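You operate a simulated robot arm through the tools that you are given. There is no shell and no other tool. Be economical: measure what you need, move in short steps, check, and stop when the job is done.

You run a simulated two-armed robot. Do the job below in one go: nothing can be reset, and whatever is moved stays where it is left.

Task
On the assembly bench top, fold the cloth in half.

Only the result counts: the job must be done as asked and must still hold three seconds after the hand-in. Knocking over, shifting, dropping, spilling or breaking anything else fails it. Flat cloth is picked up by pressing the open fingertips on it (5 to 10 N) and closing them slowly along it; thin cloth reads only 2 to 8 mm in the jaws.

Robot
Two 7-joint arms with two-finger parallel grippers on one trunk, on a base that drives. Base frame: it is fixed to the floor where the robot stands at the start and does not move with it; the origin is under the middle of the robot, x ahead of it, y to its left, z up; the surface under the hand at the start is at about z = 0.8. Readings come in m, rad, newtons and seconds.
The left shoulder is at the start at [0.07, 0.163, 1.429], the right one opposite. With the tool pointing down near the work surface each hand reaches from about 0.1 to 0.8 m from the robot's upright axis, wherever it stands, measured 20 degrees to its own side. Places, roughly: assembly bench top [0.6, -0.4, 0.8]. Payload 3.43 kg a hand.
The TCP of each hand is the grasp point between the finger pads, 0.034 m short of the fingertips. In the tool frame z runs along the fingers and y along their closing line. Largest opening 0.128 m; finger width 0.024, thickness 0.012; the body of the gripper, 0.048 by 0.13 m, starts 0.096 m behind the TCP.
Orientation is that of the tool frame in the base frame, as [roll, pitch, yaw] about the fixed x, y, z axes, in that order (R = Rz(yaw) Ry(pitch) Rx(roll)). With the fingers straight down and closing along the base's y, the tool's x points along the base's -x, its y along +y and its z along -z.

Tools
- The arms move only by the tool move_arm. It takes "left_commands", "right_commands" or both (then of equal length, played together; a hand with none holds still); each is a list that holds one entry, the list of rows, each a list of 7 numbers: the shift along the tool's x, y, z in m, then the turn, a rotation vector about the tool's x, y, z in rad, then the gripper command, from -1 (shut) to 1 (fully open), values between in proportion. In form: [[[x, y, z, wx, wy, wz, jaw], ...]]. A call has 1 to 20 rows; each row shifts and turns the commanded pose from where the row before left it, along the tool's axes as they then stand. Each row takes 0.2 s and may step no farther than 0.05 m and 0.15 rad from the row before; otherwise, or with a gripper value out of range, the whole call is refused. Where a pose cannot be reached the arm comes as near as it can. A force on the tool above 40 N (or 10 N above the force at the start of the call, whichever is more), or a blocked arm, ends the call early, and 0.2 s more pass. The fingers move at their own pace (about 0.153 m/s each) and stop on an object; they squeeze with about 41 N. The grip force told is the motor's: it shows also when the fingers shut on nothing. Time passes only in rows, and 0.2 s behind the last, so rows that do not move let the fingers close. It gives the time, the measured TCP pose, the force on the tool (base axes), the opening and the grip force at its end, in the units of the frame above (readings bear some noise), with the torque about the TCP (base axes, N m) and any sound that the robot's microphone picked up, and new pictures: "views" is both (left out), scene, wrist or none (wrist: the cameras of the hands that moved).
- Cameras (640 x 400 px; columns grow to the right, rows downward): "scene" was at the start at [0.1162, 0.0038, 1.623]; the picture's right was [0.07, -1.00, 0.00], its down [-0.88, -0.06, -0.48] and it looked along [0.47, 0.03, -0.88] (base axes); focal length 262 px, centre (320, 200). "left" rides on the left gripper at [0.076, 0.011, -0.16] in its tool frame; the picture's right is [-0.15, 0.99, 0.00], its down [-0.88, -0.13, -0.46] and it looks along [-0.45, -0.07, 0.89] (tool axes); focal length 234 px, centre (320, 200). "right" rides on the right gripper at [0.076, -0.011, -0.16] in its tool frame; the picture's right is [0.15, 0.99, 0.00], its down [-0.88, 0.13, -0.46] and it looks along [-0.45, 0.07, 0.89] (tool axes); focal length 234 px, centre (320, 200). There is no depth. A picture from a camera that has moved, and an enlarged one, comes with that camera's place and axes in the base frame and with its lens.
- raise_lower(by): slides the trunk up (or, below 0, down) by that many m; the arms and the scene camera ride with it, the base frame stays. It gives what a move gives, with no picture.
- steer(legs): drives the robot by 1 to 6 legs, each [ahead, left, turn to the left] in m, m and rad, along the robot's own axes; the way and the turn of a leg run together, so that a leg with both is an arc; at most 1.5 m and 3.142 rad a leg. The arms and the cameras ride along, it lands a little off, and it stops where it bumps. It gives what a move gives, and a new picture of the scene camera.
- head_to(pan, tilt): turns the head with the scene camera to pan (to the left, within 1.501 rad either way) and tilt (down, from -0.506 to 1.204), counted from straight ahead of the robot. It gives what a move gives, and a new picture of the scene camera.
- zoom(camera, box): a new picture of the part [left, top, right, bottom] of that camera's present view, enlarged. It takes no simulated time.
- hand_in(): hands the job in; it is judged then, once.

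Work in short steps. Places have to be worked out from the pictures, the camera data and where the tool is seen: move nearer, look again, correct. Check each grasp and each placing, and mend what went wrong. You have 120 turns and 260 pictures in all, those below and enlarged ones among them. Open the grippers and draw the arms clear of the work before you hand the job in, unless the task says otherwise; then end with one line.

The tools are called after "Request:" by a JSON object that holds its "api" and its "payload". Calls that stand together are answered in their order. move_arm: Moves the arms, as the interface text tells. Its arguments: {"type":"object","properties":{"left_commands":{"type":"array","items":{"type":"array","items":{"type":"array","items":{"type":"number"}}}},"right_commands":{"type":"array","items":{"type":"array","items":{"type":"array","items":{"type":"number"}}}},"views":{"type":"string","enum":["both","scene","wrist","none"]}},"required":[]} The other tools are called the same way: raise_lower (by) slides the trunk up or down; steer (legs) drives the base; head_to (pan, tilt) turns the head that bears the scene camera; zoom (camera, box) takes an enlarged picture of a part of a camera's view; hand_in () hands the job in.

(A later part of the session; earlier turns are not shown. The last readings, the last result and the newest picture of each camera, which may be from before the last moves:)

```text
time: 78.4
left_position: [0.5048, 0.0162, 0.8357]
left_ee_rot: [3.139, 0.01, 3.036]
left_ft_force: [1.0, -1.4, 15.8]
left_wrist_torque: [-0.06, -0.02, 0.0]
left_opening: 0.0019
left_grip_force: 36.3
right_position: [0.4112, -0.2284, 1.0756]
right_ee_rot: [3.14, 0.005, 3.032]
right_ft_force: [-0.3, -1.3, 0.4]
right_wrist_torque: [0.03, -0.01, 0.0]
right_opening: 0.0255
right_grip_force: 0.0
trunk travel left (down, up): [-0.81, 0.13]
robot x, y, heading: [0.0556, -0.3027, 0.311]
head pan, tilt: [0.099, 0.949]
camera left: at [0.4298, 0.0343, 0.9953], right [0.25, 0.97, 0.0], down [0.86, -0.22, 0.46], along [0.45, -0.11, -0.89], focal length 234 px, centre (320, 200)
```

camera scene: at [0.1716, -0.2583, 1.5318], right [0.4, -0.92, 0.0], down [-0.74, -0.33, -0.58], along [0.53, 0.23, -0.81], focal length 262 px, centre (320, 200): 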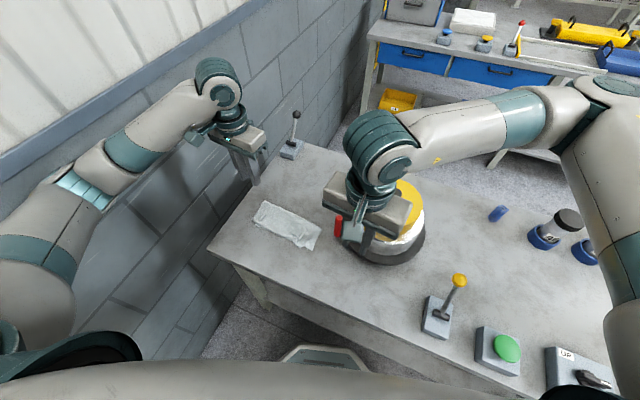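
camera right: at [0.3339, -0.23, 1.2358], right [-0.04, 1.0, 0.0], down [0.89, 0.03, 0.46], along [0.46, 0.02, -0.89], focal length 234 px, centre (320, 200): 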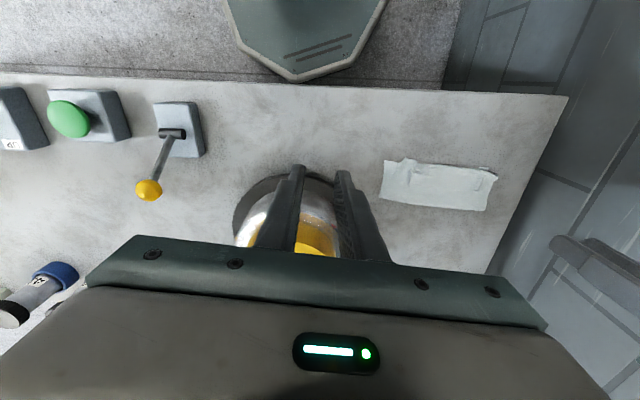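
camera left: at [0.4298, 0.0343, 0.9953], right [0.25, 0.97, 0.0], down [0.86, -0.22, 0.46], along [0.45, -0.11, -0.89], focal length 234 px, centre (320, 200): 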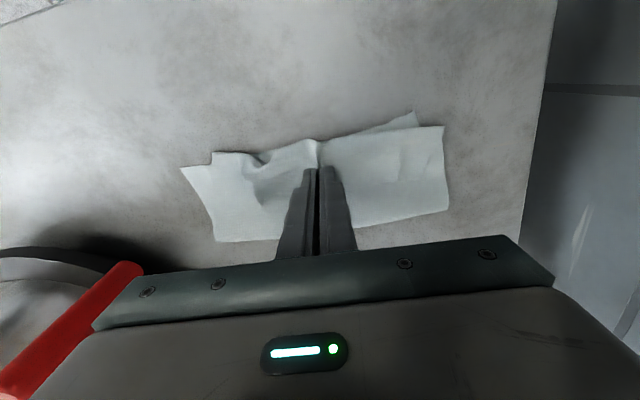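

It reads 1.9 mm, consistent with the single flap layer. I lift 6 cm and check.

Request:
{"api": "move_arm", "payload": {"left_commands": [[[0, 0, -0.012, 0, 0, 0, -1], [-0.002, 0, -0.012, 0, 0, 0, -1], [-0.004, 0, -0.012, 0, 0, 0, -1], [-0.006, 0, -0.012, 0, 0, 0, -1], [-0.008, 0, -0.012, 0, 0, 0, -1], [0, 0, 0, 0, 0, 0, -1]]], "views": "both"}}

Request:
{"api": "zoom", "payload": {"camera": "scene", "box": [210, 150, 370, 270]}}

```text
time: 79.8
left_position: [0.5252, 0.014, 0.8934]
left_ee_rot: [3.139, 0.007, 3.035]
left_ft_force: [-0.4, 0.5, -1.5]
left_wrist_torque: [0.02, 0.01, 0.02]
left_opening: 0.0019
left_grip_force: 36.6
right_position: [0.4116, -0.2273, 1.076]
right_ee_rot: [-3.141, 0.001, 3.033]
right_ft_force: [-0.9, -0.2, 0.3]
right_wrist_torque: [-0.03, 0.01, -0.03]
right_opening: 0.0256
right_grip_force: 0.1
trunk travel left (down, up): [-0.81, 0.13]
robot x, y, heading: [0.056, -0.3058, 0.311]
head pan, tilt: [0.099, 0.949]
camera scene: at [0.1728, -0.2567, 1.5316], right [0.4, -0.92, 0.0], down [-0.75, -0.33, -0.58], along [0.53, 0.23, -0.81], focal length 262 px, centre (320, 200)
camera left: at [0.4503, 0.0322, 1.0543], right [0.25, 0.97, 0.0], down [0.86, -0.22, 0.46], along [0.45, -0.11, -0.89], focal length 234 px, centre (320, 200)
```

scene: 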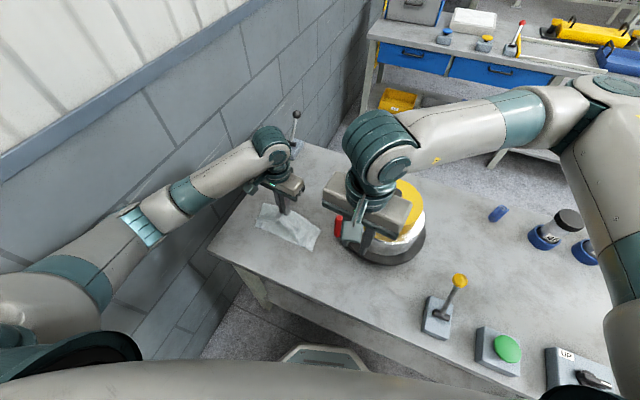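
left: 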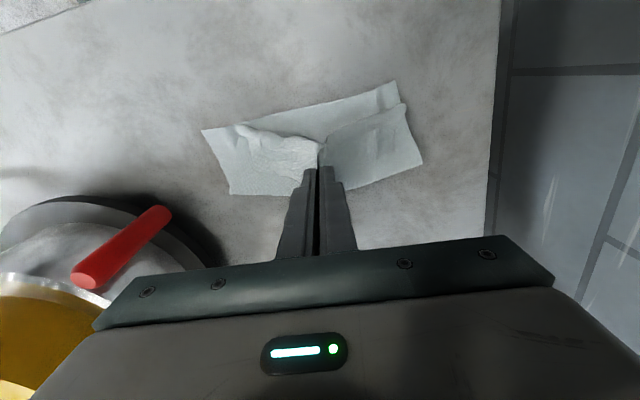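

```text
3.33 times, centred on (290, 210) of scene
camera zoom: at [0.1728, -0.2567, 1.5316], right [0.4, -0.92, 0.0], down [-0.75, -0.33, -0.58], along [0.53, 0.23, -0.81], focal length 872 px, centre (420, 167)
```

zoom: 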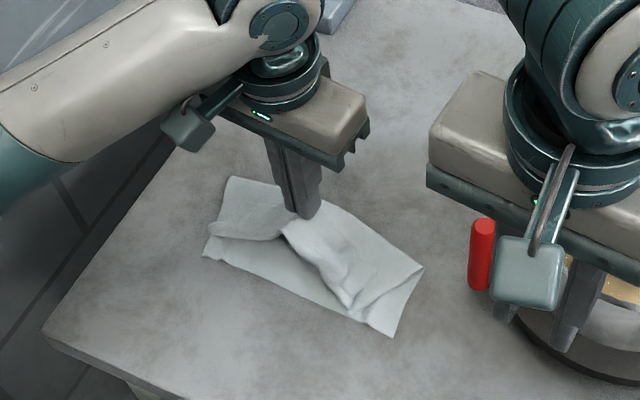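

Only the top layer lifts, as hoped. I carry it forward over the arc and lay it flat at the far side.

Request:
{"api": "move_arm", "payload": {"left_commands": [[[-0.012, 0, -0.009, 0, 0, 0, -1], [-0.012, 0, -0.009, 0, 0, 0, -1], [-0.012, 0, -0.009, 0, 0, 0, -1], [-0.012, 0, -0.009, 0, 0, 0, -1], [-0.012, 0, -0.009, 0, 0, 0, -1], [-0.014, 0, 0, 0, 0, 0, -1], [-0.014, 0, 0, 0, 0, 0, -1], [-0.014, 0, 0, 0, 0, 0, -1], [-0.014, 0, 0, 0, 0, 0, -1], [-0.012, 0, 0.018, 0, 0, 0, -1], [-0.012, 0, 0.018, 0, 0, 0, -1], [-0.012, 0, 0.018, 0, 0, 0, -1], [-0.012, 0, 0.018, 0, 0, 0, -1], [-0.005, 0, 0.013, 0, 0, 0, -1], [-0.005, 0, 0.012, 0, 0, 0, -1], [0, 0, 0, 0, 0, 0, -1], [0, 0, 0, 0, 0, 0, -1]]], "views": "both"}}

Request:
{"api": "zoom", "payload": {"camera": "scene", "box": [210, 130, 370, 250]}}

```text
time: 83.4
left_position: [0.6967, -0.0047, 0.8445]
left_ee_rot: [3.141, 0.008, 3.035]
left_ft_force: [0.0, 0.2, -0.4]
left_wrist_torque: [0.03, -0.02, 0.0]
left_opening: 0.0018
left_grip_force: 36.8
right_position: [0.4114, -0.2282, 1.0754]
right_ee_rot: [3.141, 0.002, 3.031]
right_ft_force: [-0.5, -0.2, -0.6]
right_wrist_torque: [-0.02, -0.04, -0.01]
right_opening: 0.0256
right_grip_force: 0.1
trunk travel left (down, up): [-0.81, 0.13]
robot x, y, heading: [0.0579, -0.3002, 0.31]
head pan, tilt: [0.099, 0.949]
camera scene: at [0.1728, -0.257, 1.5316], right [0.4, -0.92, 0.0], down [-0.75, -0.33, -0.58], along [0.53, 0.23, -0.81], focal length 262 px, centre (320, 200)
camera left: at [0.6229, 0.014, 1.0035], right [0.25, 0.97, 0.0], down [0.86, -0.22, 0.46], along [0.45, -0.11, -0.89], focal length 234 px, centre (320, 200)
```

scene: 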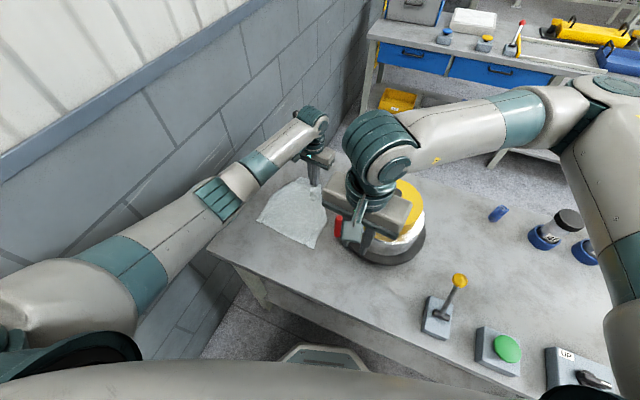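
left: 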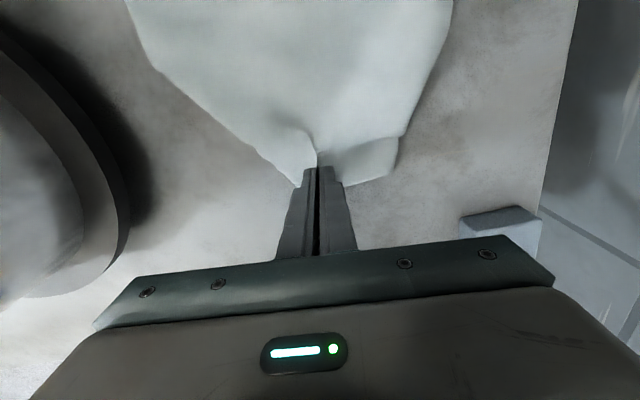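

```text
3.33 times, centred on (290, 190) of scene
camera zoom: at [0.1728, -0.257, 1.5316], right [0.4, -0.92, 0.0], down [-0.75, -0.33, -0.58], along [0.53, 0.23, -0.81], focal length 872 px, centre (420, 233)
```

zoom: 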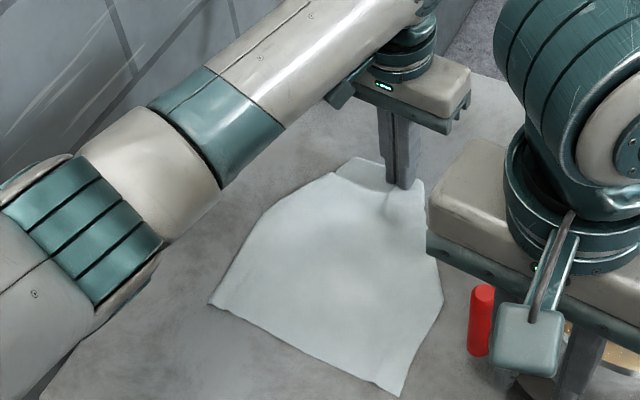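

The far corners tucked under because only the centre was held. I lift so they hang free, then lower while moving back so they lay out forward.

Request:
{"api": "move_arm", "payload": {"left_commands": [[[0.004, 0, -0.02, 0, 0, 0, -1], [0.006, 0, -0.025, 0, 0, 0, -1], [0.008, 0, -0.03, 0, 0, 0, -1], [0.008, 0, -0.03, 0, 0, 0, -1], [0, 0, 0, 0, 0, 0, -1], [0, 0, 0, 0, 0, 0, -1], [0, 0, 0.02, 0, 0, 0, -1], [0, 0, 0.02, 0, 0, 0, -1], [0.005, 0, 0.015, 0, 0, 0, -1], [0.01, 0, 0.015, 0, 0, 0, -1], [0.01, 0, 0.012, 0, 0, 0, -1], [0.01, 0, 0.01, 0, 0, 0, -1], [0.008, 0, 0.009, 0, 0, 0, -1], [0, 0, 0, 0, 0, 0, -1]]], "views": "both"}}

Request:
{"api": "zoom", "payload": {"camera": "scene", "box": [210, 130, 370, 250]}}

```text
time: 86.4
left_position: [0.6279, 0.0024, 0.8472]
left_ee_rot: [3.139, 0.008, 3.034]
left_ft_force: [0.1, -0.5, -0.6]
left_wrist_torque: [0.01, -0.03, 0.01]
left_opening: 0.0019
left_grip_force: 36.7
right_position: [0.413, -0.228, 1.0756]
right_ee_rot: [-3.141, 0.002, 3.031]
right_ft_force: [-0.1, -0.6, -0.5]
right_wrist_torque: [-0.01, 0.0, 0.0]
right_opening: 0.0256
right_grip_force: 0.0
trunk travel left (down, up): [-0.81, 0.13]
robot x, y, heading: [0.0561, -0.2998, 0.318]
head pan, tilt: [0.099, 0.949]
camera scene: at [0.173, -0.2572, 1.5316], right [0.4, -0.92, 0.0], down [-0.75, -0.33, -0.58], along [0.53, 0.23, -0.81], focal length 262 px, centre (320, 200)
camera left: at [0.5544, 0.0218, 1.0068], right [0.25, 0.97, 0.0], down [0.86, -0.22, 0.46], along [0.45, -0.11, -0.89], focal length 234 px, centre (320, 200)
```

scene: 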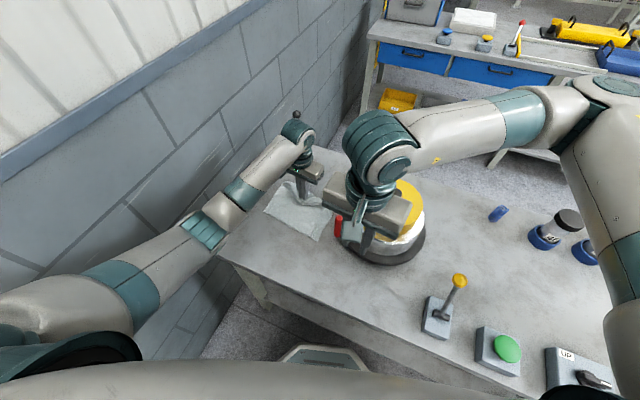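
left: 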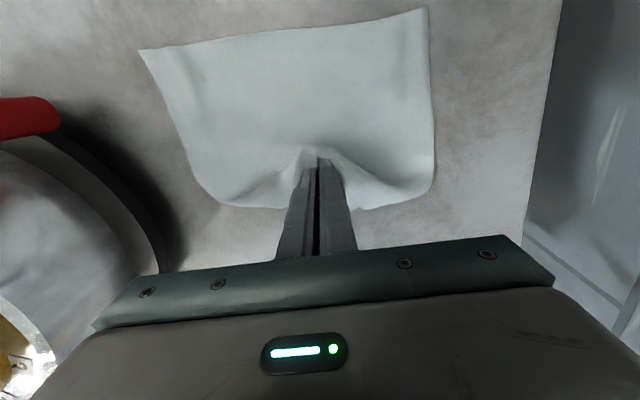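

```text
3.33 times, centred on (290, 190) of scene
camera zoom: at [0.173, -0.2572, 1.5316], right [0.4, -0.92, 0.0], down [-0.75, -0.33, -0.58], along [0.53, 0.23, -0.81], focal length 872 px, centre (420, 233)
```

zoom: 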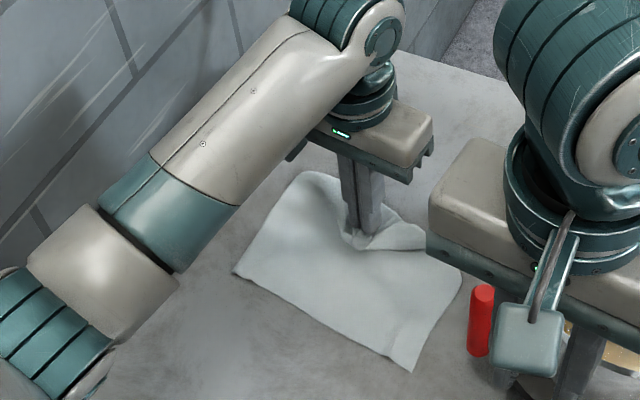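

The far corners still look tucked. I release here and look from above before choosing the next grip.

Request:
{"api": "move_arm", "payload": {"left_commands": [[[0, 0, 0.006, 0, 0, 0, -1], [0, 0, 0, 0, 0, 0, -0.8], [0, 0, 0, 0, 0, 0, -0.6], [0, 0, 0, 0, 0, 0, -0.4], [0, 0, -0.03, 0, 0, 0, -0.4], [0, 0, -0.05, 0, 0, 0, -0.5], [0.03, 0.03, -0.04, 0, 0, 0, -0.6], [0.03, 0.03, -0.02, 0, 0, 0, -0.6], [0.03, 0.03, 0, 0, 0, 0, -0.6], [0, 0, 0, 0, 0, 0, -0.6]]], "views": "both"}}

Request:
{"api": "zoom", "payload": {"camera": "scene", "box": [230, 150, 350, 250]}}

Request:
{"api": "zoom", "payload": {"camera": "left", "box": [150, 60, 390, 230]}}

```text
refused: row 7 steps farther than a row can; nothing moved
```

```text
4.00 times, centred on (290, 200) of scene
camera zoom: at [0.173, -0.2572, 1.5316], right [0.4, -0.92, 0.0], down [-0.75, -0.33, -0.58], along [0.53, 0.23, -0.81], focal length 1047 px, centre (440, 200)
```

zoom: 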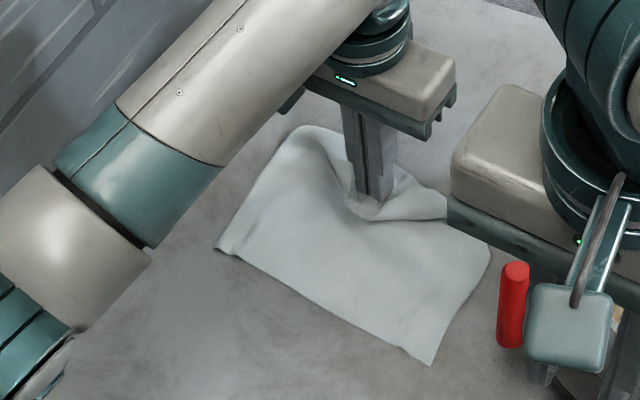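

```text
2.35 times, centred on (270, 145) of left
camera zoom: at [0.5544, 0.0218, 1.0068], right [0.25, 0.97, 0.0], down [0.86, -0.22, 0.46], along [0.45, -0.11, -0.89], focal length 551 px, centre (438, 329)
```

zoom: 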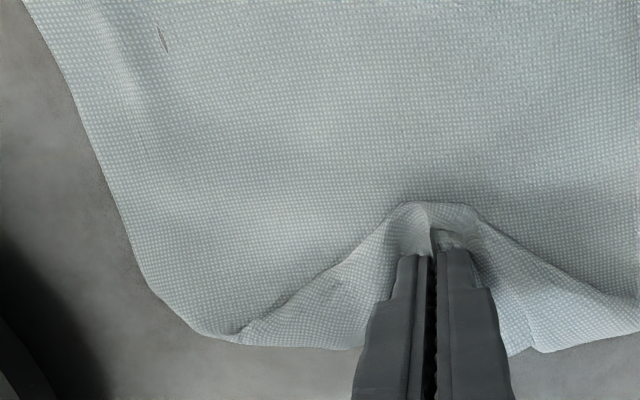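

New idea: if I grip the cloth's midline at both sides (fingers closing across it) and lift it clear, both halves will hang down together. That folds it in half by gravity, tucked corners included. First I release the centre, raise the left hand, and turn both hands 90° at height.

Request:
{"api": "move_arm", "payload": {"left_commands": [[[0, 0, 0.005, 0, 0, 0, -1], [0, 0, 0, 0, 0, 0, -0.8], [0, 0, 0, 0, 0, 0, -0.6], [0, 0, 0, 0, 0, 0, -0.4], [0, 0, -0.03, 0, 0, 0, -0.4], [0, 0, -0.04, 0, 0, 0, -0.5], [0, 0.02, -0.04, 0, 0, 0, -0.6], [0, 0.03, -0.03, 0, 0, 0, -0.6], [0, 0.03, 0, 0, 0, 0, -0.6], [0, 0, 0, 0, 0, 0.145, -0.6], [0, 0, 0, 0, 0, 0.145, -0.6], [0, 0, 0, 0, 0, 0.145, -0.6], [0, 0, 0, 0, 0, 0.145, -0.6], [0, 0, 0, 0, 0, 0.145, -0.6], [0, 0, 0, 0, 0, 0.145, -0.6], [0, 0, 0, 0, 0, 0.145, -0.6], [0, 0, 0, 0, 0, 0.145, -0.6], [0, 0, 0, 0, 0, 0.145, -0.6], [0, 0, 0, 0, 0, 0.145, -0.6], [0, 0, 0, 0, 0, 0.145, -0.6]]], "right_commands": [[[0, 0, 0, 0, 0, 0, -0.6], [0, 0, 0, 0, 0, 0, -0.6], [0, 0, 0, 0, 0, 0, -0.6], [0, 0, 0, 0, 0, 0, -0.6], [0, 0, 0, 0, 0, 0, -0.6], [0, 0, 0, 0, 0, 0, -0.6], [0, 0, 0, 0, 0, 0, -0.6], [0, 0, 0, 0, 0, 0, -0.6], [0, 0, 0, 0, 0, 0, -0.6], [0, 0, 0, 0, 0, 0.145, -0.6], [0, 0, 0, 0, 0, 0.145, -0.6], [0, 0, 0, 0, 0, 0.145, -0.6], [0, 0, 0, 0, 0, 0.145, -0.6], [0, 0, 0, 0, 0, 0.145, -0.6], [0, 0, 0, 0, 0, 0.145, -0.6], [0, 0, 0, 0, 0, 0.145, -0.6], [0, 0, 0, 0, 0, 0.145, -0.6], [0, 0, 0, 0, 0, 0.145, -0.6], [0, 0, 0, 0, 0, 0.145, -0.6], [0, 0, 0, 0, 0, 0.145, -0.6]]], "views": "both"}}

Request:
{"api": "zoom", "payload": {"camera": "scene", "box": [230, 140, 350, 240]}}

```text
time: 90.6
left_position: [0.636, 0.0825, 0.9841]
left_ee_rot: [3.134, -0.001, 1.437]
left_ft_force: [-0.7, 0.3, -0.1]
left_wrist_torque: [-0.03, -0.02, 0.03]
left_opening: 0.0256
left_grip_force: 0.1
right_position: [0.4109, -0.2285, 1.0739]
right_ee_rot: [3.138, 0.0, 1.435]
right_ft_force: [-0.4, -0.1, 1.2]
right_wrist_torque: [0.02, 0.02, -0.01]
right_opening: 0.0257
right_grip_force: 0.0
trunk travel left (down, up): [-0.81, 0.13]
robot x, y, heading: [0.059, -0.2997, 0.31]
head pan, tilt: [0.099, 0.949]
camera scene: at [0.1728, -0.2568, 1.5316], right [0.4, -0.92, 0.0], down [-0.75, -0.33, -0.58], along [0.53, 0.23, -0.81], focal length 262 px, centre (320, 200)
camera right: at [0.4102, -0.1498, 1.2335], right [1.0, 0.01, 0.0], down [0.01, -0.89, 0.46], along [0.01, -0.46, -0.89], focal length 234 px, centre (320, 200)
camera left: at [0.6573, 0.1557, 1.1435], right [0.96, -0.28, 0.01], down [-0.25, -0.86, 0.45], along [-0.12, -0.44, -0.89], focal length 234 px, centre (320, 200)
```

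scene: 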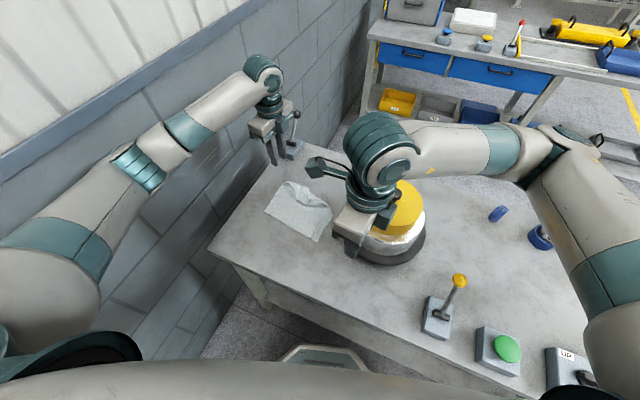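
right: 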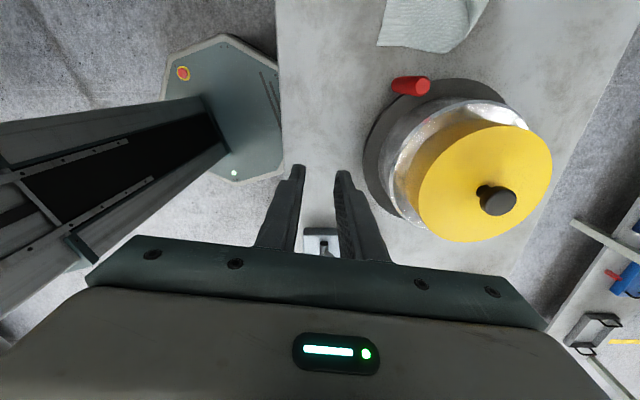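
left: 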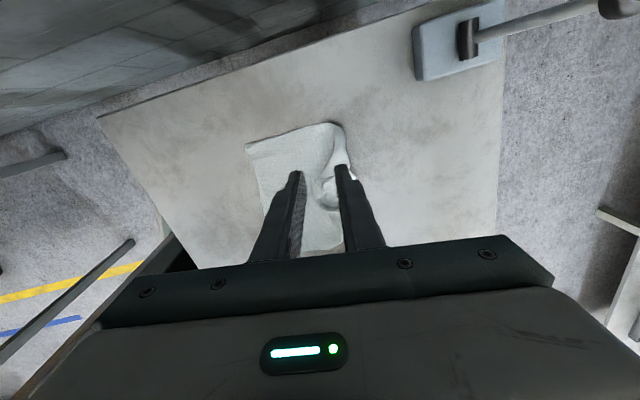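

```text
4.00 times, centred on (290, 190) of scene
camera zoom: at [0.1728, -0.2568, 1.5316], right [0.4, -0.92, 0.0], down [-0.75, -0.33, -0.58], along [0.53, 0.23, -0.81], focal length 1047 px, centre (440, 240)
```

zoom: 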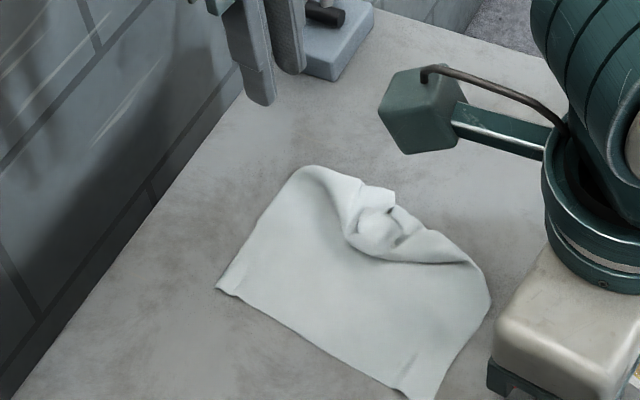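

The 90° turn works. Near corners: D≈(.53,.10), C≈(.50,−.09), so the midline runs about (.616,−.09) to (.648,.082). I bring both hands over those points.

Request:
{"api": "move_arm", "payload": {"left_commands": [[[0.0016, 0.0119, 0, 0, 0, 0, -0.6], [0, 0, 0, 0, 0, 0, -0.6], [0, 0, 0, 0, 0, 0, -0.6], [0, 0, 0, 0, 0, 0, -0.6], [0, 0, 0, 0, 0, 0, -0.6], [0, 0, 0, 0, 0, 0, -0.6], [0, 0, 0.03, 0, 0, 0, -0.6], [0, 0, 0.03, 0, 0, 0, -0.6], [0, 0, 0.03, 0, 0, 0, -0.6], [0, 0, 0.015, 0, 0, 0, -0.6], [0, 0, 0, 0, 0, 0, -0.6], [0, 0, 0, 0, 0, 0, -0.6], [0, 0, 0, 0, 0, 0, -0.6]]], "right_commands": [[[0.0275, 0.0307, 0, 0, 0, 0, -0.6], [0.0275, 0.0307, 0, 0, 0, 0, -0.6], [0.0275, 0.0307, 0, 0, 0, 0, -0.6], [0.0275, 0.0307, 0, 0, 0, 0, -0.6], [0.0275, 0.0307, 0, 0, 0, 0, -0.6], [0.0275, 0.0307, 0, 0, 0, 0, -0.6], [0, 0, 0.04, 0, 0, 0, -0.6], [0, 0, 0.04, 0, 0, 0, -0.6], [0, 0, 0.04, 0, 0, 0, -0.6], [0, 0, 0.04, 0, 0, 0, -0.6], [0, 0, 0.04, 0, 0, 0, -0.6], [0, 0, 0, 0, 0, 0, -0.6], [0, 0, 0, 0, 0, 0, -0.6]]], "views": "both"}}

Request:
{"api": "zoom", "payload": {"camera": "right", "box": [200, 60, 440, 260]}}

Request:
{"api": "zoom", "payload": {"camera": "left", "box": [200, 60, 440, 260]}}

```text
time: 93.4
left_position: [0.6492, 0.0831, 0.8781]
left_ee_rot: [3.135, -0.001, 1.439]
left_ft_force: [-0.3, -0.3, 0.7]
left_wrist_torque: [-0.01, 0.02, -0.01]
left_opening: 0.0257
left_grip_force: 0.0
right_position: [0.6172, -0.0912, 0.8751]
right_ee_rot: [3.14, 0.001, 1.435]
right_ft_force: [0.9, -0.2, 0.6]
right_wrist_torque: [0.01, -0.01, 0.02]
right_opening: 0.0255
right_grip_force: 0.0
trunk travel left (down, up): [-0.81, 0.13]
robot x, y, heading: [0.0562, -0.2998, 0.314]
head pan, tilt: [0.099, 0.949]
camera scene: at [0.1729, -0.257, 1.5316], right [0.4, -0.92, 0.0], down [-0.75, -0.33, -0.58], along [0.53, 0.23, -0.81], focal length 262 px, centre (320, 200)
camera right: at [0.6155, -0.0125, 1.0341], right [1.0, 0.01, 0.0], down [0.01, -0.89, 0.46], along [0.01, -0.46, -0.89], focal length 234 px, centre (320, 200)
camera left: at [0.6705, 0.1557, 1.0381], right [0.96, -0.27, 0.01], down [-0.25, -0.86, 0.45], along [-0.12, -0.44, -0.89], focal length 234 px, centre (320, 200)
```

scene: 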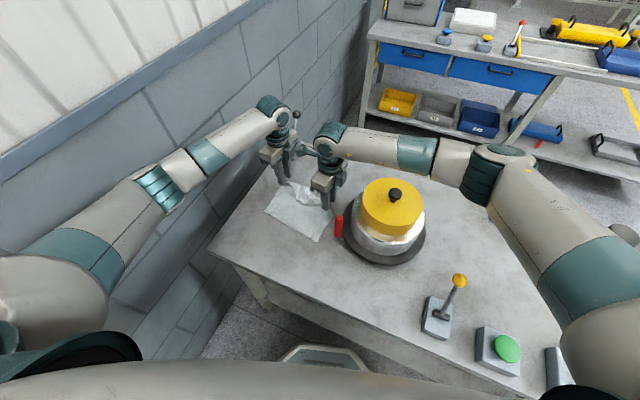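
right: 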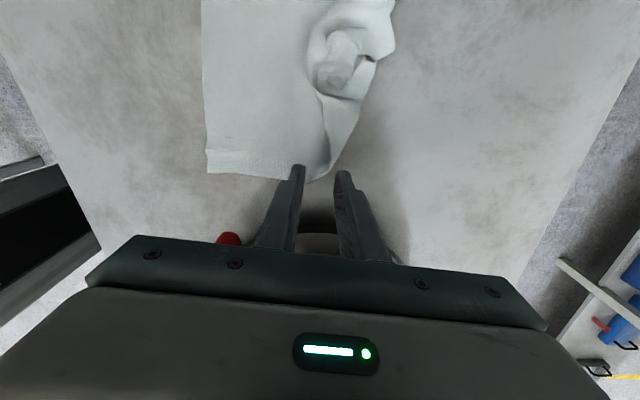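
left: 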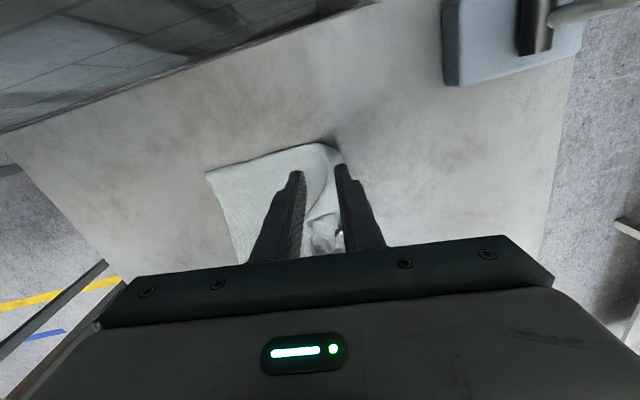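

```text
2.00 times, centred on (320, 160) of right
camera zoom: at [0.6155, -0.0125, 1.0341], right [1.0, 0.01, 0.0], down [0.01, -0.89, 0.46], along [0.01, -0.46, -0.89], focal length 468 px, centre (320, 280)
```

zoom: 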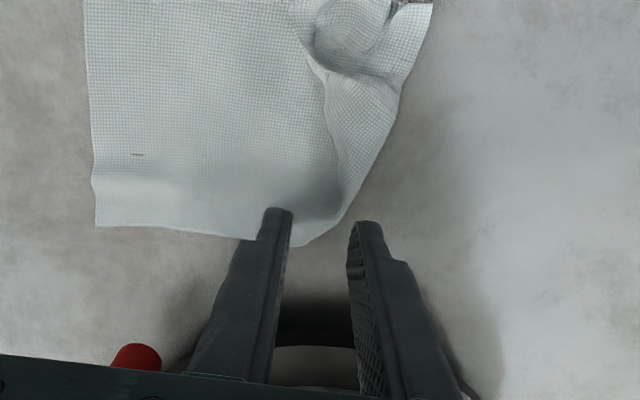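

```text
2.00 times, centred on (320, 160) of left
camera zoom: at [0.6705, 0.1557, 1.0381], right [0.96, -0.27, 0.01], down [-0.25, -0.86, 0.45], along [-0.12, -0.44, -0.89], focal length 468 px, centre (320, 280)
```

zoom: 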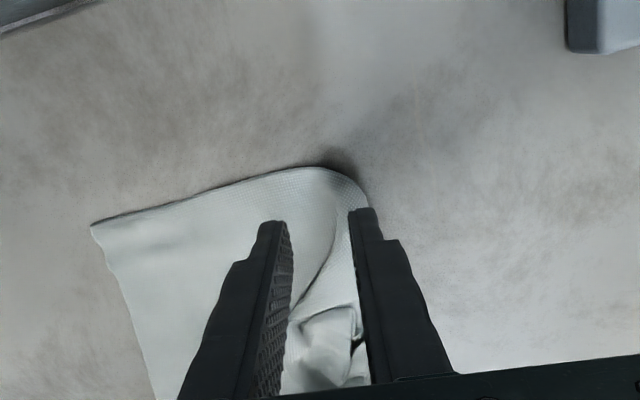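

Both fingertip pairs straddle the midline spots. I shift the right one 8 mm inward and lower both to just above contact.

Request:
{"api": "move_arm", "payload": {"left_commands": [[[0, 0, 0.015, 0, 0, 0, -0.6], [0, 0, 0.014, 0, 0, 0, -0.6], [0, 0, 0.009, 0, 0, 0, -0.6], [0, 0, 0, 0, 0, 0, -0.6], [0, 0, 0, 0, 0, 0, -0.6]]], "right_commands": [[[0.008, 0, 0.012, 0, 0, 0, -0.6], [0, 0, 0.014, 0, 0, 0, -0.6], [0, 0, 0.009, 0, 0, 0, -0.6], [0, 0, 0, 0, 0, 0, -0.6], [0, 0, 0, 0, 0, 0, -0.6]]], "views": "wrist"}}

Request:
{"api": "zoom", "payload": {"camera": "right", "box": [240, 110, 400, 230]}}

Request:
{"api": "zoom", "payload": {"camera": "left", "box": [240, 110, 400, 230]}}

```text
time: 94.6
left_position: [0.6497, 0.0817, 0.8395]
left_ee_rot: [3.135, -0.002, 1.439]
left_ft_force: [0.0, -0.7, -0.7]
left_wrist_torque: [0.03, -0.02, -0.01]
left_opening: 0.0255
left_grip_force: 0.1
right_position: [0.6165, -0.08, 0.8394]
right_ee_rot: [3.14, -0.001, 1.437]
right_ft_force: [0.1, 0.1, -0.1]
right_wrist_torque: [-0.01, 0.0, -0.02]
right_opening: 0.0258
right_grip_force: 0.0
trunk travel left (down, up): [-0.81, 0.13]
robot x, y, heading: [0.0536, -0.3005, 0.312]
head pan, tilt: [0.099, 0.949]
camera right: at [0.6151, -0.0034, 0.999], right [1.0, 0.01, 0.0], down [0.01, -0.89, 0.46], along [0.01, -0.46, -0.89], focal length 234 px, centre (320, 200)
camera left: at [0.6702, 0.1551, 1.0001], right [0.96, -0.27, 0.01], down [-0.25, -0.86, 0.45], along [-0.12, -0.44, -0.89], focal length 234 px, centre (320, 200)
```

right: 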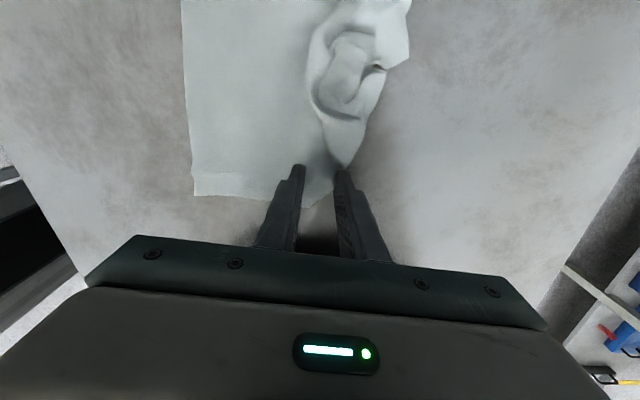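
left: 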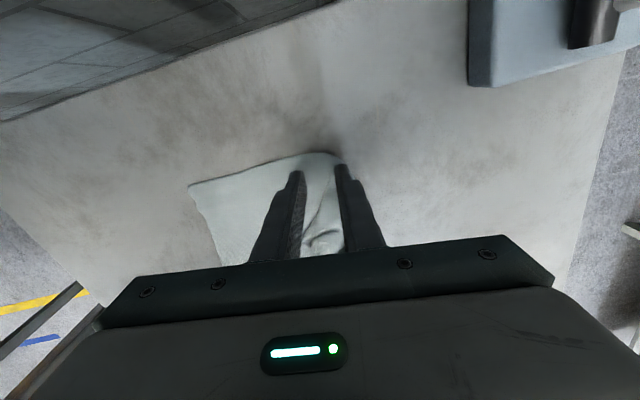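

```text
3.33 times, centred on (320, 170) of right
camera zoom: at [0.6151, -0.0034, 0.999], right [1.0, 0.01, 0.0], down [0.01, -0.89, 0.46], along [0.01, -0.46, -0.89], focal length 781 px, centre (320, 300)
```

zoom: 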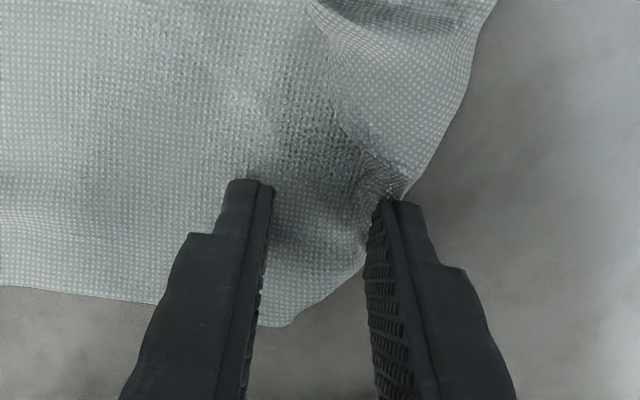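

```text
3.33 times, centred on (320, 170) of left
camera zoom: at [0.6702, 0.1551, 1.0001], right [0.96, -0.27, 0.01], down [-0.25, -0.86, 0.45], along [-0.12, -0.44, -0.89], focal length 781 px, centre (320, 300)
```

zoom: 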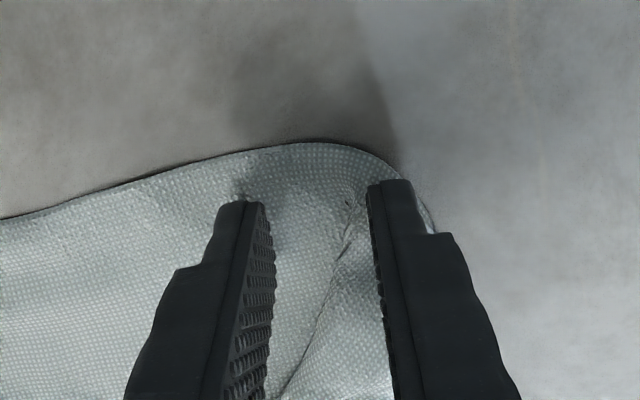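

Good positions. I step down to light contact and check the forces.

Request:
{"api": "move_arm", "payload": {"left_commands": [[[0, 0, 0.003, 0, 0, 0, -0.6], [0, 0, 0.0015, 0, 0, 0, -0.6], [0, 0, 0, 0, 0, 0, -0.6], [0, 0, 0, 0, 0, 0, -0.6]]], "right_commands": [[[0, 0, 0.003, 0, 0, 0, -0.6], [0, 0, 0.0015, 0, 0, 0, -0.6], [0, 0, 0, 0, 0, 0, -0.6], [0, 0, 0, 0, 0, 0, -0.6]]], "views": "none"}}

```text
time: 95.6
left_position: [0.6489, 0.0814, 0.8346]
left_ee_rot: [3.133, -0.002, 1.439]
left_ft_force: [1.1, 0.0, 0.4]
left_wrist_torque: [-0.03, -0.02, -0.01]
left_opening: 0.0258
left_grip_force: 0.1
right_position: [0.6185, -0.0809, 0.8362]
right_ee_rot: [3.138, -0.001, 1.435]
right_ft_force: [0.3, -0.2, 3.0]
right_wrist_torque: [0.06, -0.06, 0.0]
right_opening: 0.0257
right_grip_force: 0.1
trunk travel left (down, up): [-0.81, 0.13]
robot x, y, heading: [0.0573, -0.3026, 0.314]
head pan, tilt: [0.099, 0.949]
```

Light contact on both. I press about 1.5 mm more on each and close slowly.

Request:
{"api": "move_arm", "payload": {"left_commands": [[[0, 0, 0.0018, 0, 0, 0, -0.6], [0, 0, 0, 0, 0, 0, -0.65], [0, 0, 0, 0, 0, 0, -0.7], [0, 0, 0, 0, 0, 0, -0.75], [0, 0, 0, 0, 0, 0, -0.8], [0, 0, 0, 0, 0, 0, -0.85], [0, 0, 0, 0, 0, 0, -0.9], [0, 0, 0, 0, 0, 0, -0.95], [0, 0, 0, 0, 0, 0, -1], [0, 0, 0, 0, 0, 0, -1], [0, 0, 0, 0, 0, 0, -1]]], "right_commands": [[[0, 0, 0.0013, 0, 0, 0, -0.6], [0, 0, 0, 0, 0, 0, -0.65], [0, 0, 0, 0, 0, 0, -0.7], [0, 0, 0, 0, 0, 0, -0.75], [0, 0, 0, 0, 0, 0, -0.8], [0, 0, 0, 0, 0, 0, -0.85], [0, 0, 0, 0, 0, 0, -0.9], [0, 0, 0, 0, 0, 0, -0.95], [0, 0, 0, 0, 0, 0, -1], [0, 0, 0, 0, 0, 0, -1], [0, 0, 0, 0, 0, 0, -1]]], "views": "wrist"}}

```text
time: 98.0
left_position: [0.6472, 0.0804, 0.8352]
left_ee_rot: [3.131, -0.003, 1.439]
left_ft_force: [-0.8, -2.2, 11.3]
left_wrist_torque: [-0.14, -0.01, -0.02]
left_opening: 0.0018
left_grip_force: 36.6
right_position: [0.6161, -0.0817, 0.8366]
right_ee_rot: [3.135, -0.001, 1.438]
right_ft_force: [-0.6, 3.0, 14.2]
right_wrist_torque: [0.19, -0.03, -0.03]
right_opening: 0.0017
right_grip_force: 36.4
trunk travel left (down, up): [-0.81, 0.13]
robot x, y, heading: [0.0574, -0.2999, 0.311]
head pan, tilt: [0.099, 0.949]
camera right: at [0.6144, -0.004, 0.9954], right [1.0, 0.01, 0.0], down [0.01, -0.89, 0.45], along [0.01, -0.45, -0.89], focal length 234 px, centre (320, 200)
camera left: at [0.6681, 0.1541, 0.9959], right [0.96, -0.27, 0.01], down [-0.25, -0.86, 0.45], along [-0.12, -0.44, -0.89], focal length 234 px, centre (320, 200)
```

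right: 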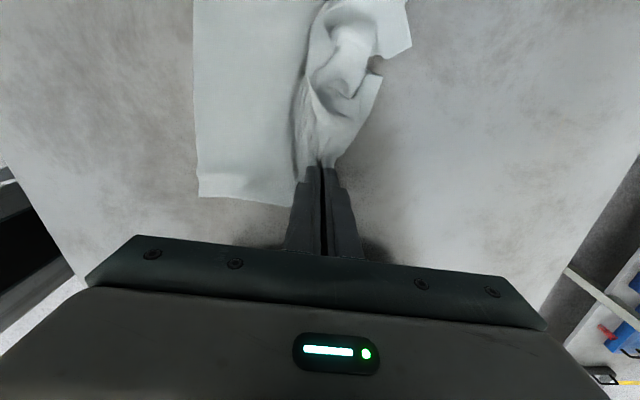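
left: 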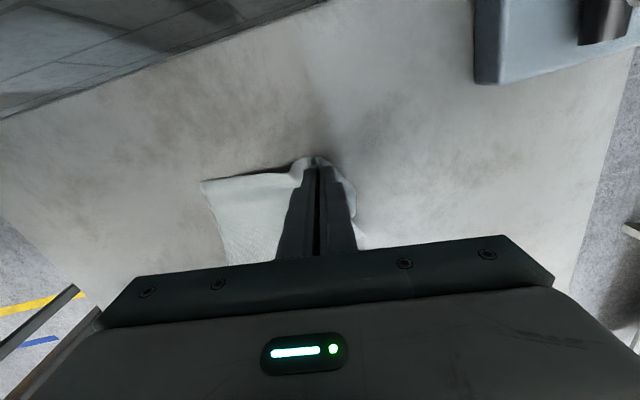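

Both grip (1.8/1.7 mm). I lift straight up by 17 cm so both halves hang free.

Request:
{"api": "move_arm", "payload": {"left_commands": [[[0, 0, -0.015, 0, 0, 0, -1], [0, 0, -0.02, 0, 0, 0, -1], [0, 0, -0.02, 0, 0, 0, -1], [0, 0, -0.02, 0, 0, 0, -1], [0, 0, -0.02, 0, 0, 0, -1], [0, 0, -0.025, 0, 0, 0, -1], [0, 0, -0.025, 0, 0, 0, -1], [0, 0, -0.025, 0, 0, 0, -1], [0, 0, 0, 0, 0, 0, -1], [0, 0, 0, 0, 0, 0, -1], [0, 0, 0, 0, 0, 0, -1]]], "right_commands": [[[0, 0, -0.015, 0, 0, 0, -1], [0, 0, -0.02, 0, 0, 0, -1], [0, 0, -0.02, 0, 0, 0, -1], [0, 0, -0.02, 0, 0, 0, -1], [0, 0, -0.02, 0, 0, 0, -1], [0, 0, -0.025, 0, 0, 0, -1], [0, 0, -0.025, 0, 0, 0, -1], [0, 0, -0.025, 0, 0, 0, -1], [0, 0, 0, 0, 0, 0, -1], [0, 0, 0, 0, 0, 0, -1], [0, 0, 0, 0, 0, 0, -1]]], "views": "both"}}

Request:
{"api": "zoom", "payload": {"camera": "scene", "box": [240, 130, 360, 230]}}

Request:
{"api": "zoom", "payload": {"camera": "right", "box": [200, 0, 440, 200]}}

```text
time: 100.4
left_position: [0.6493, 0.0815, 1.0033]
left_ee_rot: [3.134, -0.002, 1.439]
left_ft_force: [-0.2, -1.6, -0.5]
left_wrist_torque: [-0.07, 0.03, -0.01]
left_opening: 0.0018
left_grip_force: 36.8
right_position: [0.6159, -0.0805, 1.0045]
right_ee_rot: [3.141, 0.0, 1.437]
right_ft_force: [0.2, 0.6, 0.5]
right_wrist_torque: [0.03, -0.03, 0.03]
right_opening: 0.0017
right_grip_force: 36.6
trunk travel left (down, up): [-0.81, 0.13]
robot x, y, heading: [0.0533, -0.2989, 0.309]
head pan, tilt: [0.099, 0.949]
camera scene: at [0.1728, -0.257, 1.5316], right [0.4, -0.92, 0.0], down [-0.75, -0.33, -0.58], along [0.53, 0.23, -0.81], focal length 262 px, centre (320, 200)
camera right: at [0.6139, -0.0028, 1.1636], right [1.0, 0.01, 0.0], down [0.01, -0.89, 0.46], along [0.01, -0.46, -0.89], focal length 234 px, centre (320, 200)
camera left: at [0.6703, 0.1543, 1.1636], right [0.96, -0.27, 0.01], down [-0.25, -0.86, 0.45], along [-0.12, -0.44, -0.89], focal length 234 px, centre (320, 200)
```

scene: 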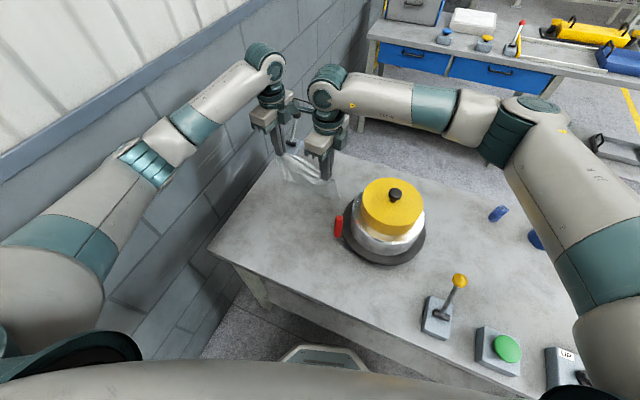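
right: 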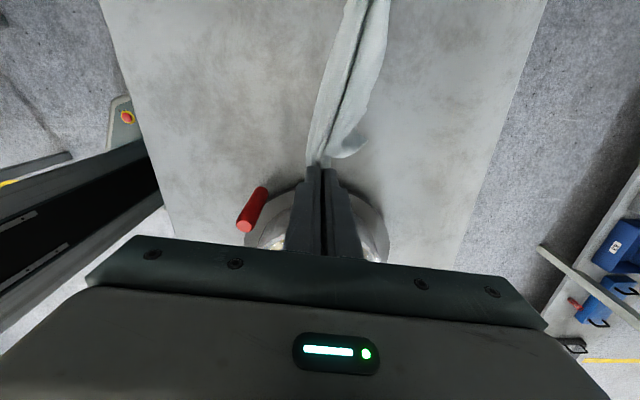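
left: 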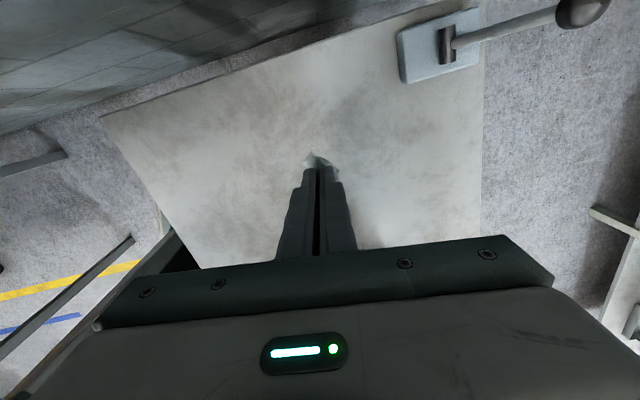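

```text
4.00 times, centred on (300, 180) of scene
camera zoom: at [0.1728, -0.257, 1.5316], right [0.4, -0.92, 0.0], down [-0.75, -0.33, -0.58], along [0.53, 0.23, -0.81], focal length 1047 px, centre (400, 280)
```

zoom: 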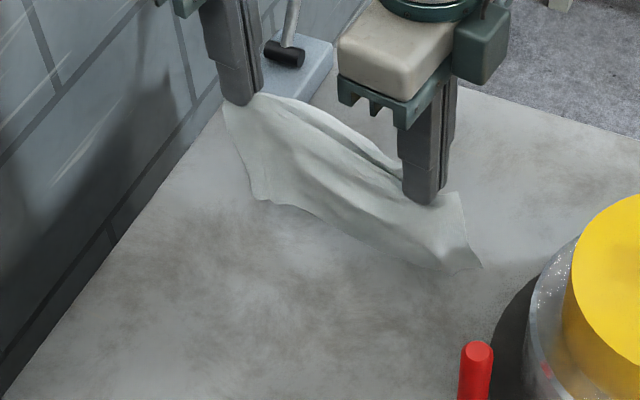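

```text
2.00 times, centred on (320, 100) of right
camera zoom: at [0.6139, -0.0028, 1.1636], right [1.0, 0.01, 0.0], down [0.01, -0.89, 0.46], along [0.01, -0.46, -0.89], focal length 468 px, centre (320, 400)
```

zoom: 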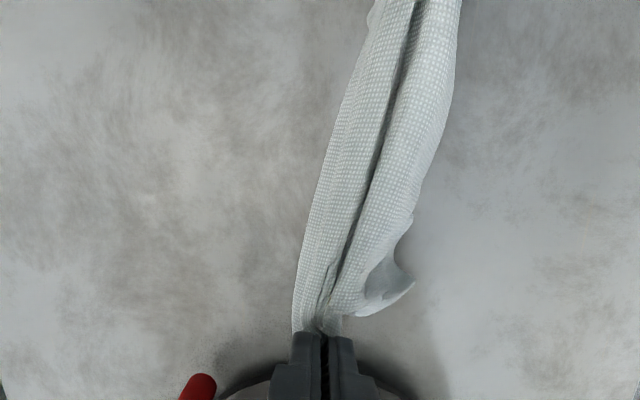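

Excellent: the cloth hangs folded in half, with only one small corner curl. I spread the hands slightly to take up slack, then lower and draw toward the robot so both layers trail flat onto the bench.

Request:
{"api": "move_arm", "payload": {"left_commands": [[[0.004, 0, 0, 0, 0, 0, -1], [0.003, 0, 0, 0, 0, 0, -1], [0, 0, 0, 0, 0, 0, -1]]], "right_commands": [[[-0.004, 0, 0, 0, 0, 0, -1], [-0.003, 0, 0, 0, 0, 0, -1], [0, 0, 0, 0, 0, 0, -1]]], "views": "wrist"}}

Request:
{"api": "zoom", "payload": {"camera": "scene", "box": [240, 130, 360, 230]}}

Request:
{"api": "zoom", "payload": {"camera": "right", "box": [200, 0, 440, 200]}}

```text
time: 101.2
left_position: [0.6494, 0.0869, 1.0029]
left_ee_rot: [3.133, -0.001, 1.438]
left_ft_force: [-2.9, -13.1, 0.1]
left_wrist_torque: [-0.52, 0.08, -0.02]
left_opening: 0.0019
left_grip_force: 36.8
right_position: [0.6156, -0.0875, 1.0042]
right_ee_rot: [3.139, -0.003, 1.436]
right_ft_force: [1.6, 14.0, -0.1]
right_wrist_torque: [0.54, -0.1, -0.01]
right_opening: 0.0017
right_grip_force: 36.4
trunk travel left (down, up): [-0.81, 0.13]
robot x, y, heading: [0.0562, -0.3011, 0.315]
head pan, tilt: [0.099, 0.949]
camera right: at [0.6136, -0.0093, 1.1639], right [1.0, 0.01, 0.0], down [0.01, -0.89, 0.45], along [0.01, -0.45, -0.89], focal length 234 px, centre (320, 200)
camera left: at [0.6702, 0.1604, 1.1632], right [0.96, -0.28, 0.01], down [-0.25, -0.86, 0.45], along [-0.12, -0.44, -0.89], focal length 234 px, centre (320, 200)
```

right: 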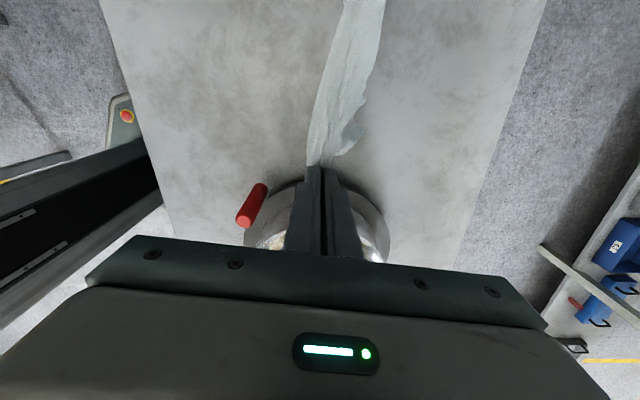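
left: 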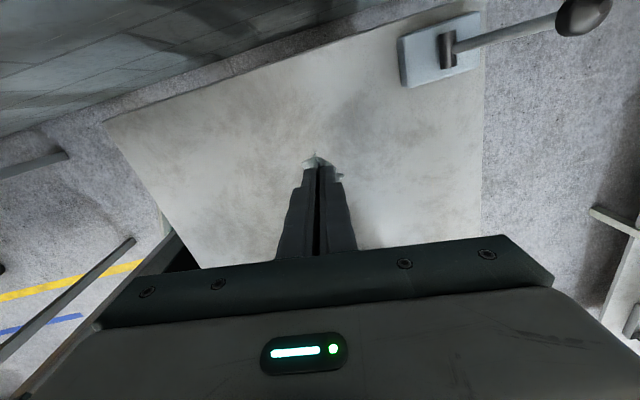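

```text
4.00 times, centred on (300, 180) of scene
camera zoom: at [0.173, -0.2568, 1.5316], right [0.4, -0.92, 0.0], down [-0.75, -0.33, -0.58], along [0.53, 0.23, -0.81], focal length 1047 px, centre (400, 280)
```

zoom: 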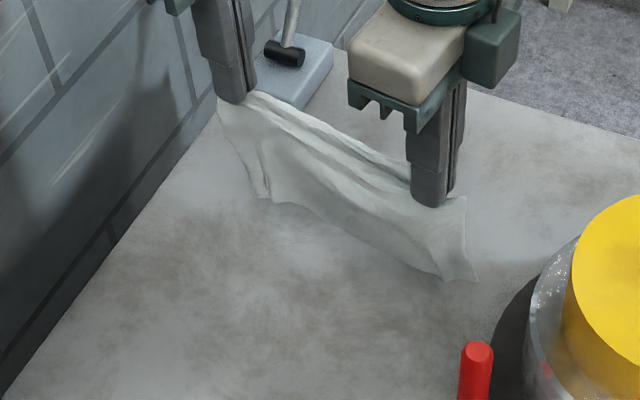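

```text
2.00 times, centred on (320, 100) of right
camera zoom: at [0.6136, -0.0093, 1.1639], right [1.0, 0.01, 0.0], down [0.01, -0.89, 0.45], along [0.01, -0.45, -0.89], focal length 468 px, centre (320, 400)
```

zoom: 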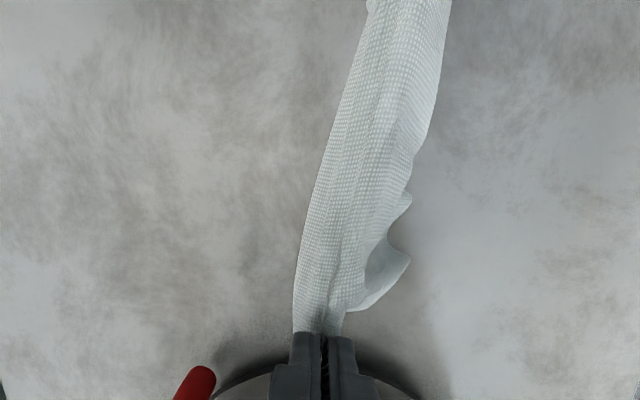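

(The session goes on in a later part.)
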